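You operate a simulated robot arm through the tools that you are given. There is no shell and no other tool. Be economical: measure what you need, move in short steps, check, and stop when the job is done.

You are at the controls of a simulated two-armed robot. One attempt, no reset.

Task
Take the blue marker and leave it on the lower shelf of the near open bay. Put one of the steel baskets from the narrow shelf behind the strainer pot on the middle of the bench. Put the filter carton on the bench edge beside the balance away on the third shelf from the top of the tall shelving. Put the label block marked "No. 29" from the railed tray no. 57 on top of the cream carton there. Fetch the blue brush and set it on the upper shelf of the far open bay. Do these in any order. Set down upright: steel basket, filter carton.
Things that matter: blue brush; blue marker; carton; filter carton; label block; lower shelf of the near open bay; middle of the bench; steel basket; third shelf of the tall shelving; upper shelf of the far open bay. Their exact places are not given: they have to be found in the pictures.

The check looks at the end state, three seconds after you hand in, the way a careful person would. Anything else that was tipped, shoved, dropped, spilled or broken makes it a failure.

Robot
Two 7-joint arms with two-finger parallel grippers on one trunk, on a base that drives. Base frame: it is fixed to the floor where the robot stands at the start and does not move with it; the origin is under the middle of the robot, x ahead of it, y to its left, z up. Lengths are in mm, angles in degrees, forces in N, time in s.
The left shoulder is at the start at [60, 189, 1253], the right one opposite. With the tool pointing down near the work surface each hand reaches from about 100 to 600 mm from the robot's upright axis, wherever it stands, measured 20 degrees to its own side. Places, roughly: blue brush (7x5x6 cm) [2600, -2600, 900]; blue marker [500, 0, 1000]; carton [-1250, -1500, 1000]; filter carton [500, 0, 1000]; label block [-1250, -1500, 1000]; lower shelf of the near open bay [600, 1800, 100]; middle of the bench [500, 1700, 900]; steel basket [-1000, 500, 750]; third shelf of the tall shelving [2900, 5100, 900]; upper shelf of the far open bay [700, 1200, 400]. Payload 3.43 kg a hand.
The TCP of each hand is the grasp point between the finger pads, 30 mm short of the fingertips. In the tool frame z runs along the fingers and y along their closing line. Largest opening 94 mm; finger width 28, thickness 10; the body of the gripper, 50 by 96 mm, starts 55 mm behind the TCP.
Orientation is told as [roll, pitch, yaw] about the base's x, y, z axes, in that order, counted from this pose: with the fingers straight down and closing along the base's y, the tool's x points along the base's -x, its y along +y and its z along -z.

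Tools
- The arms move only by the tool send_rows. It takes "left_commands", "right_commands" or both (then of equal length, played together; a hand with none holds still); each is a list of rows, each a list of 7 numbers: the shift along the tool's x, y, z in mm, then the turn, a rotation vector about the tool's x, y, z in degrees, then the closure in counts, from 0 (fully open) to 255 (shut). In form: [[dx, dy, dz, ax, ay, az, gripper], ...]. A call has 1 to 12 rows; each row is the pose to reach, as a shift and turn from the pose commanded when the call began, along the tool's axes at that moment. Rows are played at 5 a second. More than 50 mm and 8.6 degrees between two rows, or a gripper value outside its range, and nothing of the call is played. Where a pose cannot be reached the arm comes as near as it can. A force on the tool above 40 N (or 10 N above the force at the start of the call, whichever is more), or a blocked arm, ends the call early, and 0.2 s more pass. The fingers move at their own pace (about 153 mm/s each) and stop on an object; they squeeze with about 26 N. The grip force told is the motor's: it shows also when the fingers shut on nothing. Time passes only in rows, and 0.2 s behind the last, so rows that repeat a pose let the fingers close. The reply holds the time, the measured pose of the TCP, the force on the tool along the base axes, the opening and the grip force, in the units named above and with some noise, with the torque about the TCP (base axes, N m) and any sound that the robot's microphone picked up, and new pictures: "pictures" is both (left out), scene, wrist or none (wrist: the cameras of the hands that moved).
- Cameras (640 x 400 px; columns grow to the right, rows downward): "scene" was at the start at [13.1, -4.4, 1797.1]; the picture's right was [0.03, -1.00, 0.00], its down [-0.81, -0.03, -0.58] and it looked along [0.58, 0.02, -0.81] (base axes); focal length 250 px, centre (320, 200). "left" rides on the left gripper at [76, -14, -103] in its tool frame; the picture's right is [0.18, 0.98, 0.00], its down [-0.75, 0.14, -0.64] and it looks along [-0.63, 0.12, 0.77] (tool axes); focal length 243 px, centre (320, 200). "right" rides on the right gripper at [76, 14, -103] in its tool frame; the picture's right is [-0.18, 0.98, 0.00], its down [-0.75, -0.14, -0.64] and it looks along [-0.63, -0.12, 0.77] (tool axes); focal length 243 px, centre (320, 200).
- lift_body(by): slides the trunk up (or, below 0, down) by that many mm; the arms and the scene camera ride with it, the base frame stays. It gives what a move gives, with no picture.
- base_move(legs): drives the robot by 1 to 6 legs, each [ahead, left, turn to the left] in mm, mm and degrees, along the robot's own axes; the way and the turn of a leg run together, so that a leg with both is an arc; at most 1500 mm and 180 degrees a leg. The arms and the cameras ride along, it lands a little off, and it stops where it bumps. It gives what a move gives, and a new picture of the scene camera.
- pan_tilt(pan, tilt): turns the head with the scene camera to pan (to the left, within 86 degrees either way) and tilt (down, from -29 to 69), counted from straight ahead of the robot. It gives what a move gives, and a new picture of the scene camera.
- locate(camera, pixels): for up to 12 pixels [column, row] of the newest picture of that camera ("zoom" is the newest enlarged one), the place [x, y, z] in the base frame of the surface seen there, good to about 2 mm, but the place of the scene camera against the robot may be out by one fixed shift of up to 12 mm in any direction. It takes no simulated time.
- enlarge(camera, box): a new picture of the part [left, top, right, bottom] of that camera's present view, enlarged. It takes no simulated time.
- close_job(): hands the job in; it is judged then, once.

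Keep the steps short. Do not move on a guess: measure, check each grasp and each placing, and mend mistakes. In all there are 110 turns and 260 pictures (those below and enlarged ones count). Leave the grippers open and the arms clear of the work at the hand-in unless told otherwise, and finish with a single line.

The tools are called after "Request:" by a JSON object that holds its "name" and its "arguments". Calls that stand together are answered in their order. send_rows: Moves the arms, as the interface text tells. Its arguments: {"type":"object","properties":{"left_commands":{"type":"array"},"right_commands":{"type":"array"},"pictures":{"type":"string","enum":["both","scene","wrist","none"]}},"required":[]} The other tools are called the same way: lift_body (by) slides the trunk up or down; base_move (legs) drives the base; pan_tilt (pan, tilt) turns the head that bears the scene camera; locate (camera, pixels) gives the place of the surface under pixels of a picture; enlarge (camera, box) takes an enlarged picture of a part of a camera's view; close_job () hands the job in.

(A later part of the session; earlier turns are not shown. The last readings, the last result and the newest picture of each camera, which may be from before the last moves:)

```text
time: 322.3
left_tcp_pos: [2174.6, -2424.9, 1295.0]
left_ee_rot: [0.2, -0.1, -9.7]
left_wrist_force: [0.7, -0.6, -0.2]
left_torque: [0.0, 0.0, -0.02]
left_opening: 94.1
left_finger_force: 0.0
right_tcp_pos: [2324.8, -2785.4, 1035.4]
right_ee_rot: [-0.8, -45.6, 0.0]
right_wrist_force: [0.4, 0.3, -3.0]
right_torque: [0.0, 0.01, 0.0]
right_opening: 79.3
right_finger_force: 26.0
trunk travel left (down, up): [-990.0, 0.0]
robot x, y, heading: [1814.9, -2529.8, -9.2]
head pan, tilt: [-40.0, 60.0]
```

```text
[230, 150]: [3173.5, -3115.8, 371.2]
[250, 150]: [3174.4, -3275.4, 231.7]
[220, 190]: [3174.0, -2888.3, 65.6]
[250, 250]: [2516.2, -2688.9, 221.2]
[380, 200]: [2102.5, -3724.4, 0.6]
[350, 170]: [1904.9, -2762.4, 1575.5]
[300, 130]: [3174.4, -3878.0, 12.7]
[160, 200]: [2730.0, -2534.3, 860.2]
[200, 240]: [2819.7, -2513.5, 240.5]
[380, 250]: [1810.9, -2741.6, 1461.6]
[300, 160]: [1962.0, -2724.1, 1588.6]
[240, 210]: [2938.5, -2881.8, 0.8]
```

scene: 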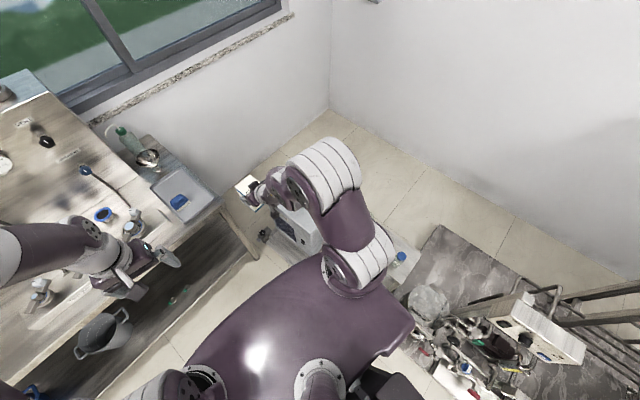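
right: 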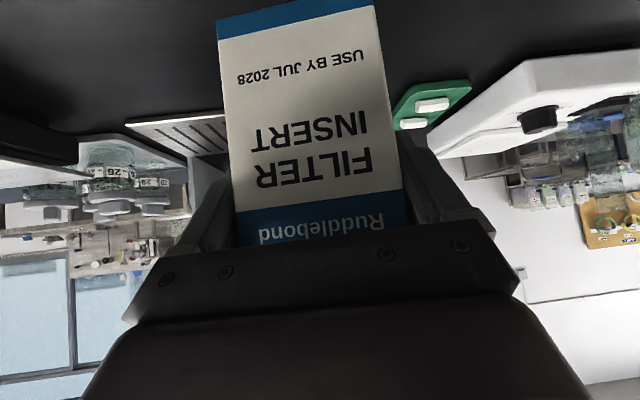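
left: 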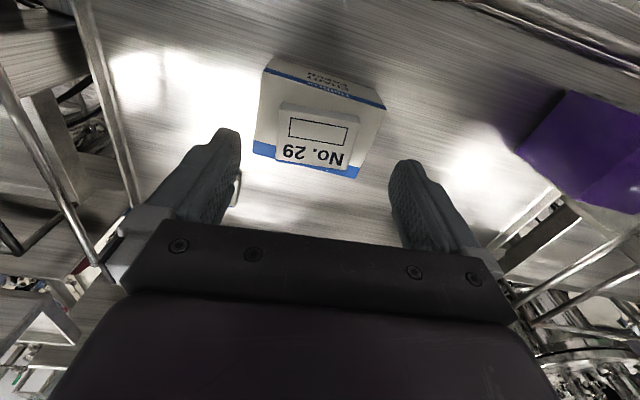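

The arm hides the box. I return to the earlier viewpoint to compare the green bucket's state.

Request:
{"name": "base_move", "arguments": {"legs": [[0, 0, 9.2], [0, 290, 0]]}}

Request:
{"name": "pan_tilt", "arguments": {"pan": -52, "tilt": 45}}

Request:
{"name": "enlarge", "arguments": {"camera": "scene", "box": [280, 190, 480, 315]}}

```text
time: 324.9
left_tcp_pos: [2156.5, -2080.5, 1295.5]
left_ee_rot: [0.4, -0.1, -0.5]
left_wrist_force: [0.1, 0.2, 1.1]
left_torque: [0.01, 0.04, -0.01]
left_opening: 93.6
left_finger_force: 0.0
right_tcp_pos: [2361.7, -2414.7, 1035.4]
right_ee_rot: [-0.7, -45.7, 9.1]
right_wrist_force: [-0.2, 1.0, -2.6]
right_torque: [0.0, 0.04, 0.03]
right_opening: 79.2
right_finger_force: 25.9
trunk travel left (down, up): [-990.0, 0.0]
robot x, y, heading: [1818.8, -2239.6, -0.2]
head pan, tilt: [-40.0, 60.0]
```

scene: 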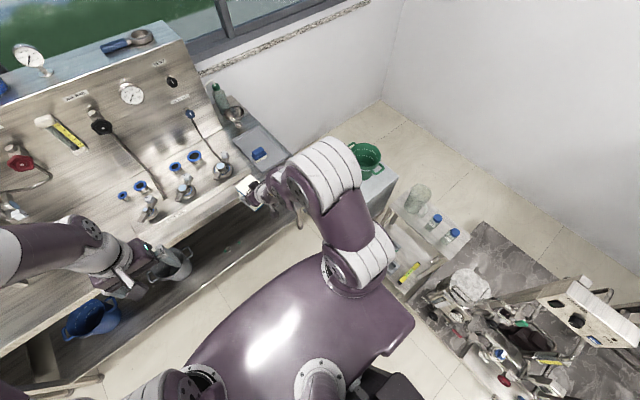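

```text
time: 325.7
left_tcp_pos: [2156.0, -2077.9, 1294.4]
left_ee_rot: [0.2, -0.1, -0.6]
left_wrist_force: [0.3, 1.0, -1.0]
left_torque: [0.0, -0.03, -0.01]
left_opening: 94.1
left_finger_force: 0.1
right_tcp_pos: [2362.0, -2412.3, 1034.9]
right_ee_rot: [-0.9, -45.6, 9.1]
right_wrist_force: [0.0, -0.4, -2.9]
right_torque: [-0.01, 0.0, 0.0]
right_opening: 79.3
right_finger_force: 25.8
trunk travel left (down, up): [-990.0, 0.0]
robot x, y, heading: [1819.0, -2239.1, -0.2]
head pan, tilt: [-52.0, 45.0]
```

scene: 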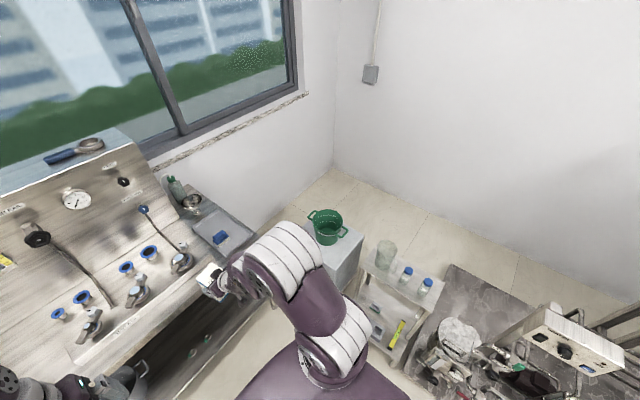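

```text
3.20 times, centred on (380, 252) of scene
```

zoom: 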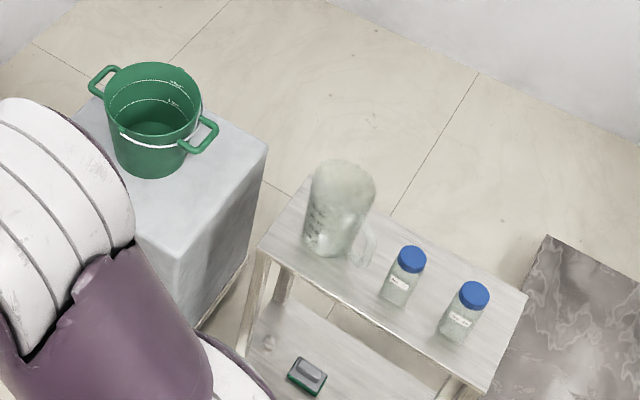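

The bucket and bottles stand as before. I locate the box and cart to find the free width.

Request:
{"name": "locate", "arguments": {"camera": "zoom", "pixels": [[265, 150], [175, 255], [180, 300], [260, 250], [150, 170], [245, 350], [300, 190], [480, 390], [270, 265]]}}

Request:
{"name": "locate", "arguments": {"camera": "scene", "pixels": [[330, 215], [221, 237], [215, 243], [226, 231], [245, 262], [190, 320]]}}

```text
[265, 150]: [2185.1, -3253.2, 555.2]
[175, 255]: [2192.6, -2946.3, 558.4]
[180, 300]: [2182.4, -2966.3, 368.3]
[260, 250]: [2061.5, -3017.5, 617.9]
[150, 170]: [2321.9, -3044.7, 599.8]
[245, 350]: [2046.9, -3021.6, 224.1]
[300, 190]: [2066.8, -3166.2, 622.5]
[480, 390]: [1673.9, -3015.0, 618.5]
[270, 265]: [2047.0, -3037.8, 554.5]
```

```text
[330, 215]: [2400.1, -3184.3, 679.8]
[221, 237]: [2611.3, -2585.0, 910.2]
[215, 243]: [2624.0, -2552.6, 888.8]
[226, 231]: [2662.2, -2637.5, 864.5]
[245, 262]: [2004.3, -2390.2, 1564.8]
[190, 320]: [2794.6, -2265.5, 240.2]
```

To avoid the box I'll approach turned 20° to the right, from (2060,−2420), which keeps the base well away.

Request:
{"name": "base_move", "arguments": {"legs": [[0, 0, -20], [288, -88, 0]]}}

Request:
{"name": "pan_tilt", "arguments": {"pan": 0, "tilt": 50}}

```text
time: 328.8
left_tcp_pos: [2426.5, -2387.7, 1295.4]
left_ee_rot: [0.1, -0.1, -20.6]
left_wrist_force: [0.7, 0.0, 0.2]
left_torque: [0.02, -0.03, -0.02]
left_opening: 93.9
left_finger_force: 0.0
right_tcp_pos: [2505.7, -2772.9, 1036.7]
right_ee_rot: [-1.0, -45.8, -10.9]
right_wrist_force: [0.3, 0.8, -3.0]
right_torque: [-0.03, 0.02, -0.01]
right_opening: 79.1
right_finger_force: 26.5
trunk travel left (down, up): [-990.0, 0.0]
robot x, y, heading: [2057.3, -2421.8, -20.4]
head pan, tilt: [-52.0, 45.0]
```

scene: 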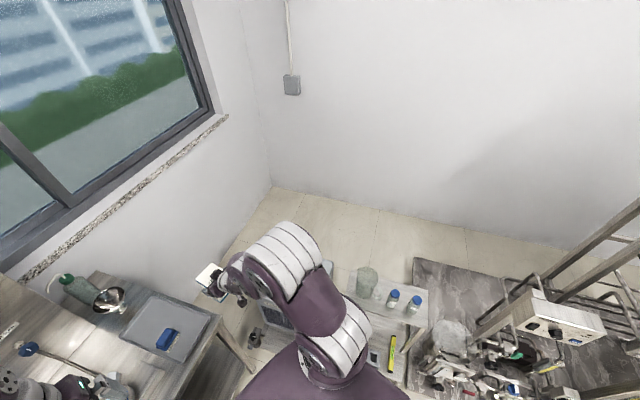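

```text
time: 330.0
left_tcp_pos: [2427.9, -2388.5, 1294.0]
left_ee_rot: [0.2, -0.1, -20.7]
left_wrist_force: [0.5, -0.6, -0.3]
left_torque: [-0.01, -0.02, 0.03]
left_opening: 94.1
left_finger_force: 0.0
right_tcp_pos: [2506.6, -2773.5, 1035.7]
right_ee_rot: [-0.8, -45.7, -11.0]
right_wrist_force: [0.5, 0.0, -2.2]
right_torque: [0.01, 0.01, 0.01]
right_opening: 79.2
right_finger_force: 26.4
trunk travel left (down, up): [-990.0, 0.0]
robot x, y, heading: [2052.7, -2418.1, -20.2]
head pan, tilt: [0.0, 50.0]
```

scene: 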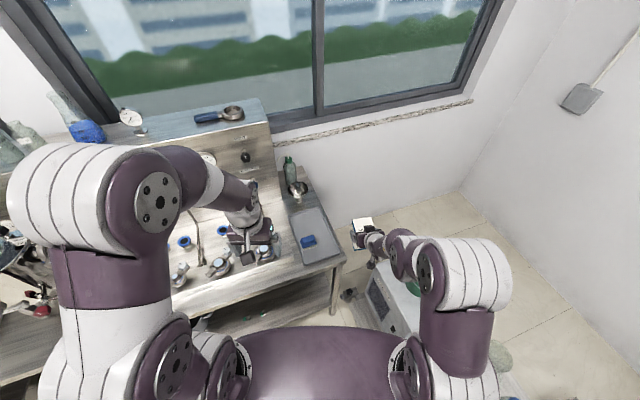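

Now the left hand goes to a 45° tilted pre-grasp above and in front of the brush.

Request:
{"name": "send_rows", "arguments": {"left_commands": [[-20.5, -15.6, 35.6, -0.9, -4.9, -2.2, 0], [-41, -31.2, 71, -1.8, -9.9, -4.4, 0], [-61.5, -46.8, 106.7, -2.7, -14.8, -6.5, 0], [-82, -62.4, 142, -3.6, -19.8, -8.7, 0], [-102.4, -78, 178, -4.5, -24.7, -10.9, 0], [-123, -93.5, 213, -5.4, -29.7, -13.1, 0], [-143.4, -109, 249, -6.3, -34.6, -15.2, 0], [-164, -124.7, 284, -7.2, -39.6, -17.4, 0], [-184.4, -140.3, 320, -8.1, -44.5, -19.6, 0]], "pictures": "both"}}

```text
time: 332.0
left_tcp_pos: [2551.5, -2586.2, 974.4]
left_ee_rot: [0.1, -45.1, -0.2]
left_wrist_force: [0.1, 0.9, 0.6]
left_torque: [0.01, 0.01, 0.05]
left_opening: 94.0
left_finger_force: 0.0
right_tcp_pos: [2507.4, -2774.4, 1034.2]
right_ee_rot: [-0.7, -45.6, -11.0]
right_wrist_force: [-0.8, -0.5, -1.2]
right_torque: [0.03, 0.04, 0.01]
right_opening: 79.5
right_finger_force: 26.2
trunk travel left (down, up): [-990.0, 0.0]
robot x, y, heading: [2056.5, -2422.9, -20.6]
head pan, tilt: [0.0, 50.0]
```

scene: 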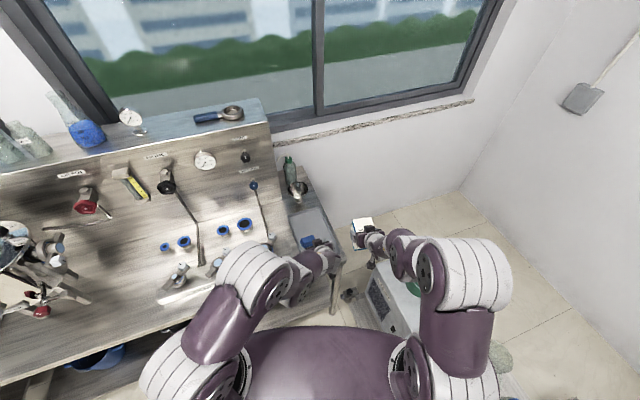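
left: 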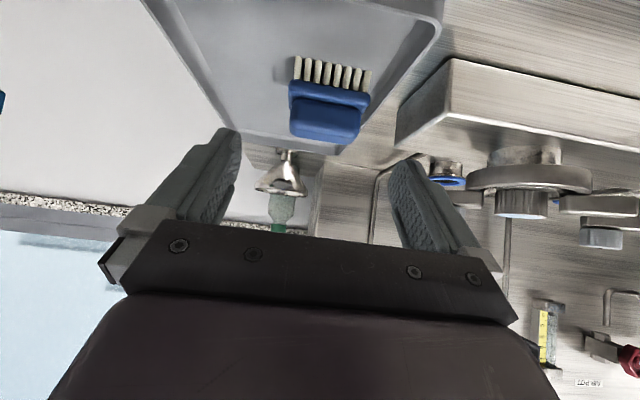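

Precise. I measure the brush in the wrist view.

Request:
{"name": "locate", "arguments": {"camera": "left", "pixels": [[290, 88], [369, 98], [291, 120], [359, 128], [325, 120], [325, 93], [295, 62], [370, 75], [325, 140], [325, 104]]}}

```text
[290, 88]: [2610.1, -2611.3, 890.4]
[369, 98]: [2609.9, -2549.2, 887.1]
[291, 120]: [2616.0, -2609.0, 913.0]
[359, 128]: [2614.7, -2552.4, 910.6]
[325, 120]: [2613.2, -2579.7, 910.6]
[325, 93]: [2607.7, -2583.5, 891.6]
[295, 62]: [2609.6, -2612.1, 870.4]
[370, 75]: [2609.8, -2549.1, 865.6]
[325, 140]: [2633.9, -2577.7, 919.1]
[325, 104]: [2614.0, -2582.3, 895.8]
```

Brush centre y −2580.5. Advance 102 mm along the fingers and grip.

Request:
{"name": "send_rows", "arguments": {"left_commands": [[0, 5.2, 35, 0, 0, 0, 0], [-1, 5.2, 70, 0, 0, 0, 0], [-1.5, 5.2, 102.5, 0, 0, 0, 0], [-1.5, 5.2, 102.5, 0, 0, 0, 255], [-1.5, 5.2, 102.5, 0, 0, 0, 255], [-1.5, 5.2, 102.5, 0, 0, 0, 255], [-22, 5.2, 82, 0, 0, 0, 255], [-50, 5.2, 54, 0, 0, 0, 255], [-70, 5.2, 20, 0, 0, 0, 255]], "pictures": "wrist"}}

```text
time: 333.0
left_tcp_pos: [2617.0, -2576.9, 912.5]
left_ee_rot: [0.3, -46.0, 0.0]
left_wrist_force: [-33.5, 12.0, 45.0]
left_torque: [1.56, 0.58, 1.31]
left_opening: 67.4
left_finger_force: 26.3
right_tcp_pos: [2495.6, -2769.9, 1040.4]
right_ee_rot: [-0.9, -46.0, -11.1]
right_wrist_force: [-0.1, -1.0, -2.2]
right_torque: [0.01, 0.03, 0.0]
right_opening: 79.2
right_finger_force: 26.4
trunk travel left (down, up): [-990.0, 0.0]
robot x, y, heading: [2048.9, -2421.8, -20.6]
head pan, tilt: [0.0, 50.0]
stopped in row 4 (left hand): the force on the tool passed its limit at 78 N (the readings are from after the stop); the commanded pose is now the measured one
```

left: 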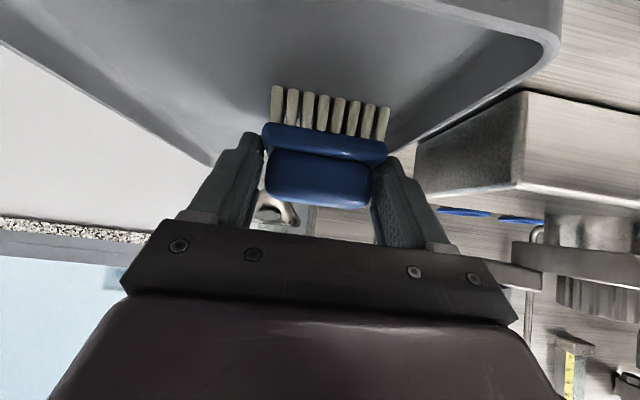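

Touched something firmly at the end of the descent, but the brush is gripped (67 mm). I lift straight up gently.

Request:
{"name": "send_rows", "arguments": {"left_commands": [[-4, 0, -4, 0, 0, 0, 255], [-18, 0, -18, 0, 0, 0, 255], [-40, 0, -40, 0, 0, 0, 255], [-65, 0, -65, 0, 0, 0, 255]], "pictures": "both"}}

```text
time: 334.0
left_tcp_pos: [2623.5, -2578.7, 995.9]
left_ee_rot: [0.4, -45.2, -0.3]
left_wrist_force: [-0.9, -0.2, -1.3]
left_torque: [0.02, 0.02, -0.02]
left_opening: 67.4
left_finger_force: 26.0
right_tcp_pos: [2505.7, -2772.2, 1034.8]
right_ee_rot: [-0.8, -45.6, -10.9]
right_wrist_force: [0.0, -0.5, -3.0]
right_torque: [0.02, 0.03, -0.02]
right_opening: 79.6
right_finger_force: 26.7
trunk travel left (down, up): [-990.0, 0.0]
robot x, y, heading: [2058.2, -2421.4, -20.3]
head pan, tilt: [0.0, 50.0]
```

scene: 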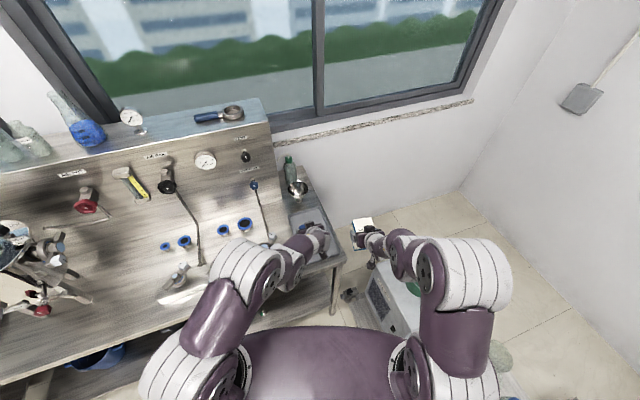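
left: 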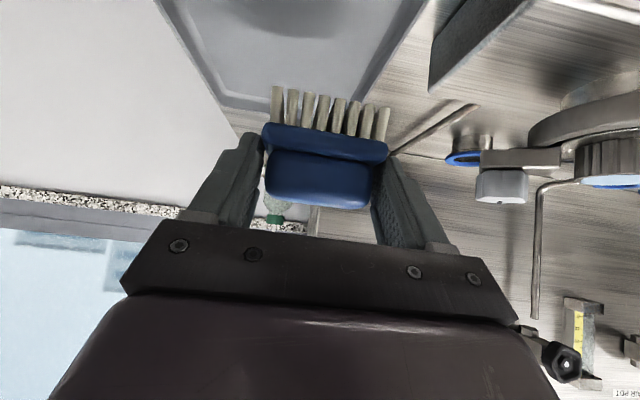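

Brush held. I back away and turn to face along the far aisle (+y).

Request:
{"name": "base_move", "arguments": {"legs": [[-420, 0, 0], [0, 0, 110.3]]}}

Request:
{"name": "pan_tilt", "arguments": {"pan": 0, "tilt": 20}}

Request:
{"name": "locate", "arguments": {"camera": "scene", "pixels": [[250, 300], [280, 220], [300, 180], [330, 180], [360, 200], [380, 220], [400, 250], [350, 160], [370, 170], [310, 150], [330, 140], [450, 260]]}}

```text
time: 341.2
left_tcp_pos: [1613.6, -1689.9, 995.9]
left_ee_rot: [0.6, -45.3, 110.7]
left_wrist_force: [-0.4, 0.0, -0.8]
left_torque: [0.01, 0.01, -0.02]
left_opening: 67.1
left_finger_force: 25.9
right_tcp_pos: [1836.4, -1731.5, 1034.8]
right_ee_rot: [-0.8, -45.5, 99.9]
right_wrist_force: [-0.3, -0.1, -3.0]
right_torque: [-0.01, 0.04, -0.02]
right_opening: 79.3
right_finger_force: 25.6
trunk travel left (down, up): [-990.0, 0.0]
robot x, y, heading: [1667.6, -2275.6, 90.6]
head pan, tilt: [0.0, 50.0]
```

scene: 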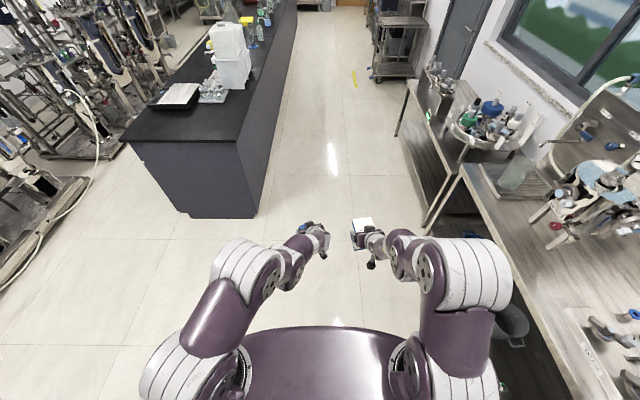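

```text
time: 342.2
left_tcp_pos: [1612.3, -1690.7, 995.4]
left_ee_rot: [0.5, -45.3, 110.7]
left_wrist_force: [0.9, -0.2, -0.3]
left_torque: [-0.04, 0.01, 0.02]
left_opening: 67.3
left_finger_force: 25.5
right_tcp_pos: [1836.6, -1731.5, 1033.6]
right_ee_rot: [-0.8, -45.7, 99.9]
right_wrist_force: [0.9, 0.0, -3.3]
right_torque: [-0.04, -0.03, 0.0]
right_opening: 79.2
right_finger_force: 26.2
trunk travel left (down, up): [-990.0, 0.0]
robot x, y, heading: [1667.9, -2277.2, 90.4]
head pan, tilt: [0.0, 20.0]
```

scene: 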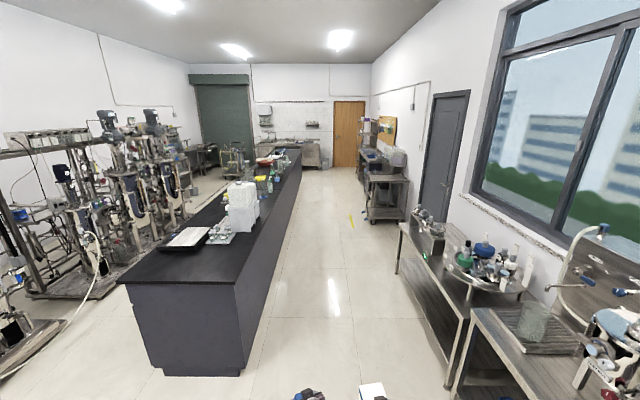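

```text
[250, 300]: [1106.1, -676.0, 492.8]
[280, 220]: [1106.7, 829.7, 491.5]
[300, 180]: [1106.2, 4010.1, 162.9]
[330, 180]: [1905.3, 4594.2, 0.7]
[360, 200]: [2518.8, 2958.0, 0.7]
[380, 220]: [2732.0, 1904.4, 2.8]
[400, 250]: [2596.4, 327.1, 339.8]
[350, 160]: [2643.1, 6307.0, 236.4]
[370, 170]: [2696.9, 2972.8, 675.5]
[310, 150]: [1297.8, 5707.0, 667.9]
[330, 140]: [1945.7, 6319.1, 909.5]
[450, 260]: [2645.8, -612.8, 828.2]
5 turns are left
```

Only 5 turns are left, so I batch. This turn: drive along the far aisle to the tall shelving, face it, and measure the third shelf thoroughly.

Request:
{"name": "base_move", "arguments": {"legs": [[1500, 0, -0.4], [1500, 0, 0], [1500, 0, 0], [1500, 0, 0], [1350, 0, 0], [0, 0, -90]]}}

Request:
{"name": "base_move", "arguments": {"legs": [[350, 0, 0]]}}

Request:
{"name": "pan_tilt", "arguments": {"pan": -5, "tilt": 36}}

Request:
{"name": "enlarge", "arguments": {"camera": "scene", "box": [180, 150, 480, 340]}}

Request:
{"name": "locate", "arguments": {"camera": "scene", "pixels": [[200, 230], [240, 230], [280, 230], [320, 230], [360, 230], [400, 230], [440, 230], [480, 230], [240, 215], [300, 215], [360, 215], [420, 215]]}}

Request:
{"name": "locate", "arguments": {"camera": "scene", "pixels": [[200, 250], [240, 250], [280, 250], [320, 250], [360, 250], [400, 250], [440, 250], [480, 250], [240, 240], [300, 240], [360, 240], [420, 240]]}}

Request:
{"name": "locate", "arguments": {"camera": "scene", "pixels": [[200, 270], [240, 270], [280, 270], [320, 270], [360, 270], [400, 270], [440, 270], [480, 270], [240, 260], [300, 260], [360, 260], [420, 260]]}}

Request:
{"name": "locate", "arguments": {"camera": "scene", "pixels": [[320, 100], [320, 120], [320, 140], [320, 160], [320, 180], [320, 200], [320, 290], [320, 310], [240, 290], [400, 290], [200, 180], [450, 180]]}}

Request:
{"name": "enlarge", "arguments": {"camera": "scene", "box": [0, 0, 640, 400]}}

```text
time: 380.8
left_tcp_pos: [2164.6, 5126.0, 996.6]
left_ee_rot: [0.4, -45.3, 22.1]
left_wrist_force: [-0.1, -0.1, -0.4]
left_torque: [-0.01, 0.0, 0.02]
left_opening: 67.4
left_finger_force: 26.2
right_tcp_pos: [2130.2, 4901.7, 1034.7]
right_ee_rot: [-0.7, -45.5, 11.3]
right_wrist_force: [1.3, -0.2, -2.1]
right_torque: [-0.01, 0.04, -0.02]
right_opening: 79.3
right_finger_force: 25.7
trunk travel left (down, up): [-990.0, 0.0]
robot x, y, heading: [1580.9, 5056.1, 1.9]
head pan, tilt: [0.0, 20.0]
```

scene: 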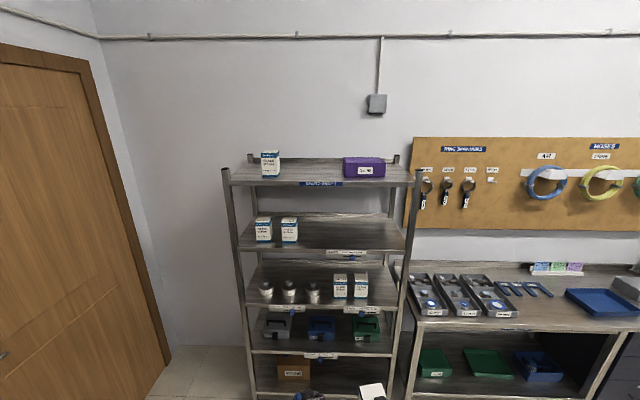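

```text
time: 383.0
left_tcp_pos: [2512.5, 5139.1, 996.9]
left_ee_rot: [0.4, -45.3, 22.2]
left_wrist_force: [-0.5, -0.7, -1.8]
left_torque: [-0.03, -0.01, -0.01]
left_opening: 67.0
left_finger_force: 26.2
right_tcp_pos: [2477.0, 4913.7, 1034.8]
right_ee_rot: [-0.8, -45.7, 11.4]
right_wrist_force: [-0.8, 0.4, -2.8]
right_torque: [-0.05, 0.01, 0.01]
right_opening: 79.1
right_finger_force: 25.9
trunk travel left (down, up): [-990.0, 0.0]
robot x, y, heading: [1929.4, 5066.4, 1.8]
head pan, tilt: [0.0, 20.0]
```

scene: 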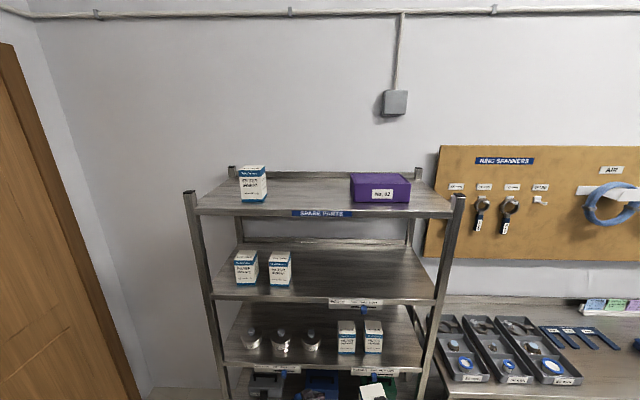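

```text
time: 383.8
left_tcp_pos: [2514.5, 5138.8, 995.0]
left_ee_rot: [0.5, -45.1, 22.2]
left_wrist_force: [0.3, 0.2, -0.4]
left_torque: [-0.02, 0.0, 0.0]
left_opening: 67.0
left_finger_force: 25.7
right_tcp_pos: [2478.3, 4913.7, 1033.6]
right_ee_rot: [-0.8, -45.6, 11.4]
right_wrist_force: [0.5, 0.1, -2.7]
right_torque: [-0.03, 0.06, 0.0]
right_opening: 79.0
right_finger_force: 25.6
trunk travel left (down, up): [-990.0, 0.0]
robot x, y, heading: [1930.9, 5069.1, 1.8]
head pan, tilt: [-5.0, 36.0]
```

scene: 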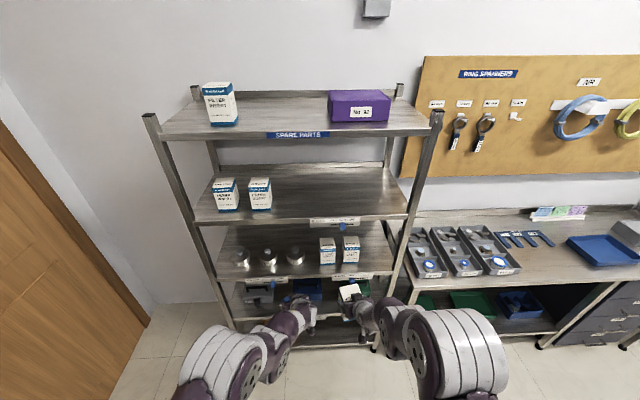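

```text
2.11 times, centred on (330, 245) of scene
```

zoom: 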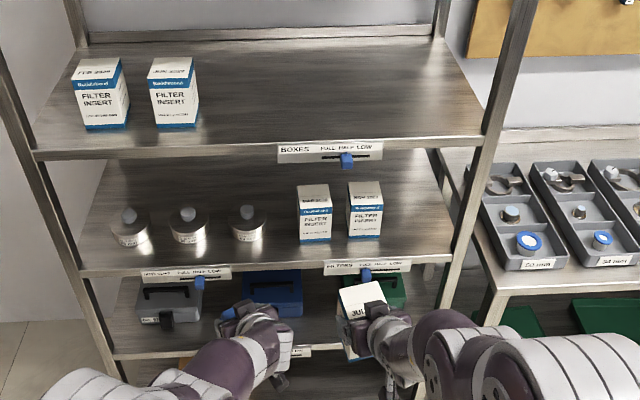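

```text
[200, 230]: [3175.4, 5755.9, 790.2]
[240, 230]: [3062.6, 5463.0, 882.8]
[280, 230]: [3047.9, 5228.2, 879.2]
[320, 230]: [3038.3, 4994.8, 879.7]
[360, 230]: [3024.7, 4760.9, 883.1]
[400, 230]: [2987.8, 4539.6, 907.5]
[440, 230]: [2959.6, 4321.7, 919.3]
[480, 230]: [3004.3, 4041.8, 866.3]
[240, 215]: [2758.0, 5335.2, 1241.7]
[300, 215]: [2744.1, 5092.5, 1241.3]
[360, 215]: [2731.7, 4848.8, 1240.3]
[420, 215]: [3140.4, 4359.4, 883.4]
```

```text
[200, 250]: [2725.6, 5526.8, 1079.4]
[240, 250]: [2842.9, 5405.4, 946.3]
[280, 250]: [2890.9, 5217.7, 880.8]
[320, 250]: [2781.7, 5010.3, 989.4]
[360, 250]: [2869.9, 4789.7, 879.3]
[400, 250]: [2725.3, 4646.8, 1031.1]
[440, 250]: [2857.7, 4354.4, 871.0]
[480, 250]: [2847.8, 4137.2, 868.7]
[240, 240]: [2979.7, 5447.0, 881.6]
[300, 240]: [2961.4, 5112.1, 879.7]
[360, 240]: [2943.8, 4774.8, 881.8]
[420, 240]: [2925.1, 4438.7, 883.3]
```

```text
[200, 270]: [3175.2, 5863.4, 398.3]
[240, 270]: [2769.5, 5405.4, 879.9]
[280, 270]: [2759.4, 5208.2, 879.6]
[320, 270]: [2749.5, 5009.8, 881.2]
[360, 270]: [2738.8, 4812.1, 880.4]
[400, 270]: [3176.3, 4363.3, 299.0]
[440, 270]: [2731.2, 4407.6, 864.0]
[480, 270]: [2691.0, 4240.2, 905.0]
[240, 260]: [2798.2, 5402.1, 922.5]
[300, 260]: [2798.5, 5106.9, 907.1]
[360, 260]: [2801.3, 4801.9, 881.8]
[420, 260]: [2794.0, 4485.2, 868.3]
```

```text
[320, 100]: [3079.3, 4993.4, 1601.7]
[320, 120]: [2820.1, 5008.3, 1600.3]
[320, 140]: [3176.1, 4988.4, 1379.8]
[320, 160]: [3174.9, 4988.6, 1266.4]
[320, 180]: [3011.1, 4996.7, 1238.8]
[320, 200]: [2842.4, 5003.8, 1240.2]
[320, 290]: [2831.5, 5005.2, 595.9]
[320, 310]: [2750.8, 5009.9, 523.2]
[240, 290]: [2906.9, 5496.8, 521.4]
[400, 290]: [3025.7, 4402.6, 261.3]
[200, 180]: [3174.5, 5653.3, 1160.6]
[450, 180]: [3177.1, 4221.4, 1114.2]
```

```text
1.00 times, centred on (320, 200) of scene (not enlarged: the box is as wide or as high as the picture)
4 turns are left
```

zoom: 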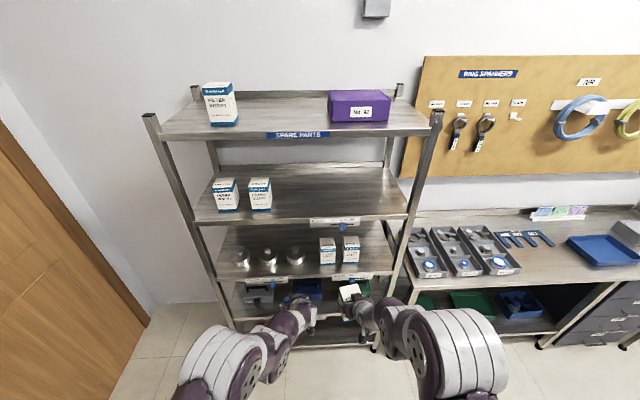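

Third shelf measured: z≈880, x 2725–3060. The free slot is right of the two cartons, between y≈4802 and the post at ≈4665. I retract the left hand (with brush) out of the way, line up the carton in front of that slot, and measure it finely.

Request:
{"name": "send_rows", "arguments": {"left_commands": [[-5, 20, -34.8, 0, 5, 0, 255], [-10, 40, -69.5, 0, 10, 0, 255], [-15.4, 60.4, -104.3, 0, 15, 0, 255], [-20.5, 80.5, -139, 0, 20, 0, 255], [-25.7, 100.7, -173.8, 0, 25, 0, 255], [-30.8, 120.8, -208.6, 0, 30, 0, 255], [-36, 141, -243.4, 0, 35, 0, 255], [-41, 161, -278, 0, 40, 0, 255], [-46.2, 181.2, -312.9, 0, 45, 0, 255]], "pictures": "none"}}

Request:
{"name": "base_move", "arguments": {"legs": [[0, 0, -11.4], [190, -35, 0]]}}

Request:
{"name": "pan_tilt", "arguments": {"pan": -12, "tilt": 45}}

Request:
{"name": "send_rows", "arguments": {"right_commands": [[0, 0, 0, 0, 0, 0, 255]], "pictures": "wrist"}}

Request:
{"name": "locate", "arguments": {"camera": "scene", "pixels": [[270, 225], [278, 225], [286, 225], [294, 225], [302, 225], [310, 225], [318, 225], [326, 225], [334, 225], [342, 225], [350, 225], [358, 225]]}}

Request:
{"name": "locate", "arguments": {"camera": "scene", "pixels": [[270, 212], [278, 212], [286, 212], [294, 212], [302, 212], [310, 212], [318, 212], [326, 212], [334, 212], [342, 212], [350, 212], [358, 212]]}}

Request:
{"name": "enlarge", "arguments": {"camera": "scene", "box": [260, 170, 380, 245]}}

Request:
{"name": "locate", "arguments": {"camera": "zoom", "pixels": [[20, 300], [80, 300], [140, 300], [200, 300], [260, 300], [320, 300], [380, 300], [440, 300], [500, 300], [560, 300], [620, 300], [320, 340]]}}

Request:
{"name": "locate", "arguments": {"camera": "zoom", "pixels": [[20, 250], [80, 250], [140, 250], [200, 250], [260, 250], [320, 250], [380, 250], [440, 250], [500, 250], [560, 250], [620, 250], [320, 200]]}}

Request:
{"name": "locate", "arguments": {"camera": "right", "pixels": [[40, 100], [100, 100], [160, 100], [200, 150], [420, 100], [480, 100], [540, 100], [600, 100], [430, 50], [500, 50], [100, 50], [160, 50]]}}

```text
time: 385.8
left_tcp_pos: [2268.6, 5232.6, 1250.9]
left_ee_rot: [0.1, -0.2, 22.5]
left_wrist_force: [0.1, 0.6, -0.6]
left_torque: [-0.01, 0.01, 0.0]
left_opening: 67.7
left_finger_force: 26.3
right_tcp_pos: [2479.0, 4913.5, 1035.0]
right_ee_rot: [-0.9, -45.6, 11.5]
right_wrist_force: [-1.3, 0.7, -1.8]
right_torque: [0.01, 0.04, 0.04]
right_opening: 79.1
right_finger_force: 26.4
trunk travel left (down, up): [-990.0, 0.0]
robot x, y, heading: [1930.1, 5067.0, 1.9]
head pan, tilt: [-5.0, 36.0]
```

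```text
time: 388.1
left_tcp_pos: [2472.9, 5099.3, 1249.9]
left_ee_rot: [0.2, -0.3, 11.2]
left_wrist_force: [-0.1, -0.3, 0.0]
left_torque: [0.0, -0.05, 0.01]
left_opening: 67.1
left_finger_force: 26.0
right_tcp_pos: [2614.5, 4745.9, 1036.5]
right_ee_rot: [-0.9, -45.8, 0.3]
right_wrist_force: [-0.5, -0.2, -2.7]
right_torque: [0.0, 0.03, 0.02]
right_opening: 79.3
right_finger_force: 25.3
trunk travel left (down, up): [-990.0, 0.0]
robot x, y, heading: [2111.3, 5000.2, -9.6]
head pan, tilt: [-5.0, 36.0]
```

scene: 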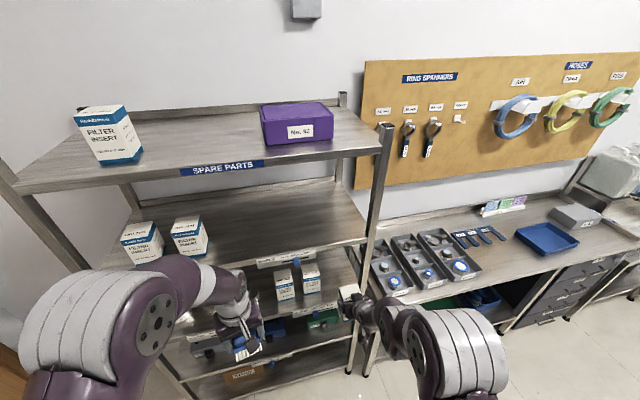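

```text
time: 388.8
left_tcp_pos: [2474.7, 5097.4, 1249.8]
left_ee_rot: [0.3, -0.3, 11.2]
left_wrist_force: [0.1, 0.3, -1.2]
left_torque: [0.02, 0.02, -0.02]
left_opening: 67.0
left_finger_force: 25.6
right_tcp_pos: [2617.0, 4745.7, 1034.7]
right_ee_rot: [-0.8, -45.5, 0.1]
right_wrist_force: [-1.4, 0.0, -2.5]
right_torque: [-0.01, 0.02, -0.04]
right_opening: 79.1
right_finger_force: 26.2
trunk travel left (down, up): [-990.0, 0.0]
robot x, y, heading: [2106.7, 5003.7, -9.3]
head pan, tilt: [-12.0, 45.0]
```

scene: 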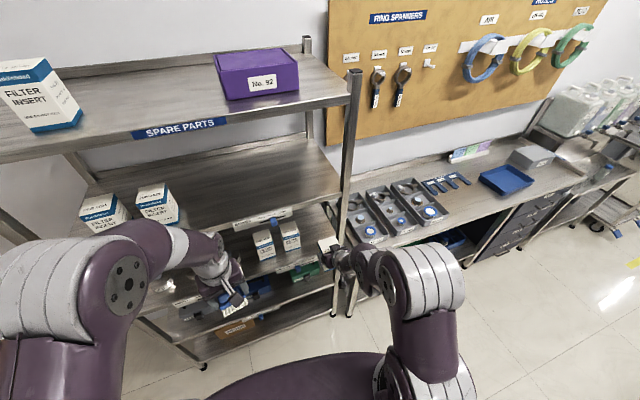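

```text
time: 389.2
left_tcp_pos: [2474.6, 5098.6, 1249.5]
left_ee_rot: [0.3, -0.3, 11.3]
left_wrist_force: [-1.3, -0.2, -1.3]
left_torque: [0.04, 0.02, 0.0]
left_opening: 67.5
left_finger_force: 25.7
right_tcp_pos: [2616.1, 4745.4, 1034.3]
right_ee_rot: [-0.9, -45.5, 0.1]
right_wrist_force: [0.5, 0.1, -2.4]
right_torque: [0.01, 0.05, 0.01]
right_opening: 79.2
right_finger_force: 25.4
trunk travel left (down, up): [-990.0, 0.0]
robot x, y, heading: [2109.4, 5002.4, -9.4]
head pan, tilt: [-12.0, 45.0]
```

right: 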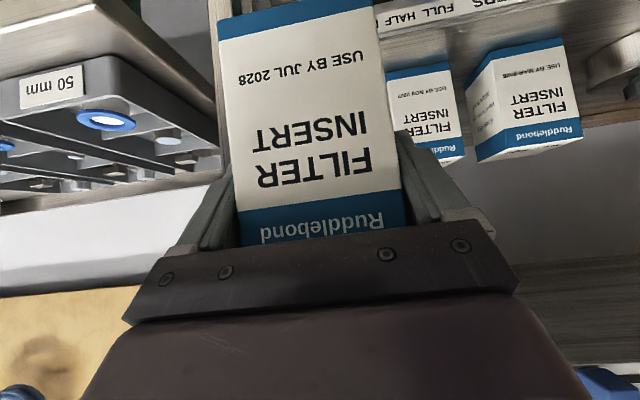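

```text
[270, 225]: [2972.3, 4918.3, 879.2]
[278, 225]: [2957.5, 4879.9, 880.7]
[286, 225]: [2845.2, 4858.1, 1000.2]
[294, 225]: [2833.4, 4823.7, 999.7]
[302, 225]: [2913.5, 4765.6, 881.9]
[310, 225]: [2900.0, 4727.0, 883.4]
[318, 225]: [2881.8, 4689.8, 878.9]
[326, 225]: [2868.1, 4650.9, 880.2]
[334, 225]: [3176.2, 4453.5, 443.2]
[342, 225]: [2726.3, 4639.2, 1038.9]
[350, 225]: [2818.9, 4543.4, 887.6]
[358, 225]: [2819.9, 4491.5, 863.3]
```

```text
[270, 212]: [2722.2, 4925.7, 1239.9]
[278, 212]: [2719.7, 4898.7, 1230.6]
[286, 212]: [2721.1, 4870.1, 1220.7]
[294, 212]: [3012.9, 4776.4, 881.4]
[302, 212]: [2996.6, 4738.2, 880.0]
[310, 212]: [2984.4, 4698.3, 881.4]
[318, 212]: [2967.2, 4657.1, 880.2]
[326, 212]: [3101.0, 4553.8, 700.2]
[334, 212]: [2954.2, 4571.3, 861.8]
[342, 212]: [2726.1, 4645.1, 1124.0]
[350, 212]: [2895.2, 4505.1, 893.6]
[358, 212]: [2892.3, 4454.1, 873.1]
```

```text
5.33 times, centred on (320, 208) of scene
```

zoom: 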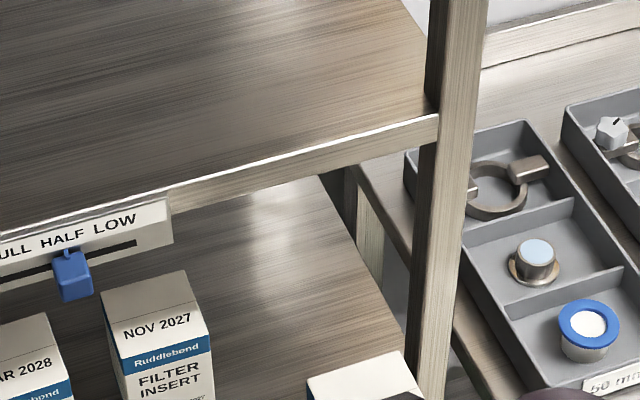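

```text
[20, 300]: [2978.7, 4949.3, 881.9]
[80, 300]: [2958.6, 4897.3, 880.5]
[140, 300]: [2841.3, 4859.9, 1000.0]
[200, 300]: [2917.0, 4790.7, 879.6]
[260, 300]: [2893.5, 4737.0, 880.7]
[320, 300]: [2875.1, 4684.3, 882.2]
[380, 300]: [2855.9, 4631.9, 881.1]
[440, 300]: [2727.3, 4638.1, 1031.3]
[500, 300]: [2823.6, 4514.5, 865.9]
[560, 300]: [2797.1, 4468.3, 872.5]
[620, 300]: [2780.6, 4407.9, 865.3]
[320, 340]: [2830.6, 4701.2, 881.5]
```

```text
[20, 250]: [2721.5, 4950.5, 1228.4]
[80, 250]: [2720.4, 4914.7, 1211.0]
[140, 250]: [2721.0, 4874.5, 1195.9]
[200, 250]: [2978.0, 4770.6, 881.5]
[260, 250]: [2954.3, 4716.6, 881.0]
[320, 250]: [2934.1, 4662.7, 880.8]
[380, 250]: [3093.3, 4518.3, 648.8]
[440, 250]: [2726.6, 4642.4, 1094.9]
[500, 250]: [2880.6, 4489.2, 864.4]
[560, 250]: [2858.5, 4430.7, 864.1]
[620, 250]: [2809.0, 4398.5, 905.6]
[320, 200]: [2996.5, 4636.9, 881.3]
```

```text
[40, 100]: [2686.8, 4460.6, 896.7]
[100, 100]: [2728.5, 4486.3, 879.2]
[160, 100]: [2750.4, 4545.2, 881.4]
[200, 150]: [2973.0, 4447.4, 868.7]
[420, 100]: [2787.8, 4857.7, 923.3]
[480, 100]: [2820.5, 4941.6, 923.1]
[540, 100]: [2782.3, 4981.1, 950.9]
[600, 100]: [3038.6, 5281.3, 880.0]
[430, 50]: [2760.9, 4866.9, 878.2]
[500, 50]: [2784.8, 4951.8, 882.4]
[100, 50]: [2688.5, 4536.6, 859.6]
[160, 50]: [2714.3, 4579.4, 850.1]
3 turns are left
```

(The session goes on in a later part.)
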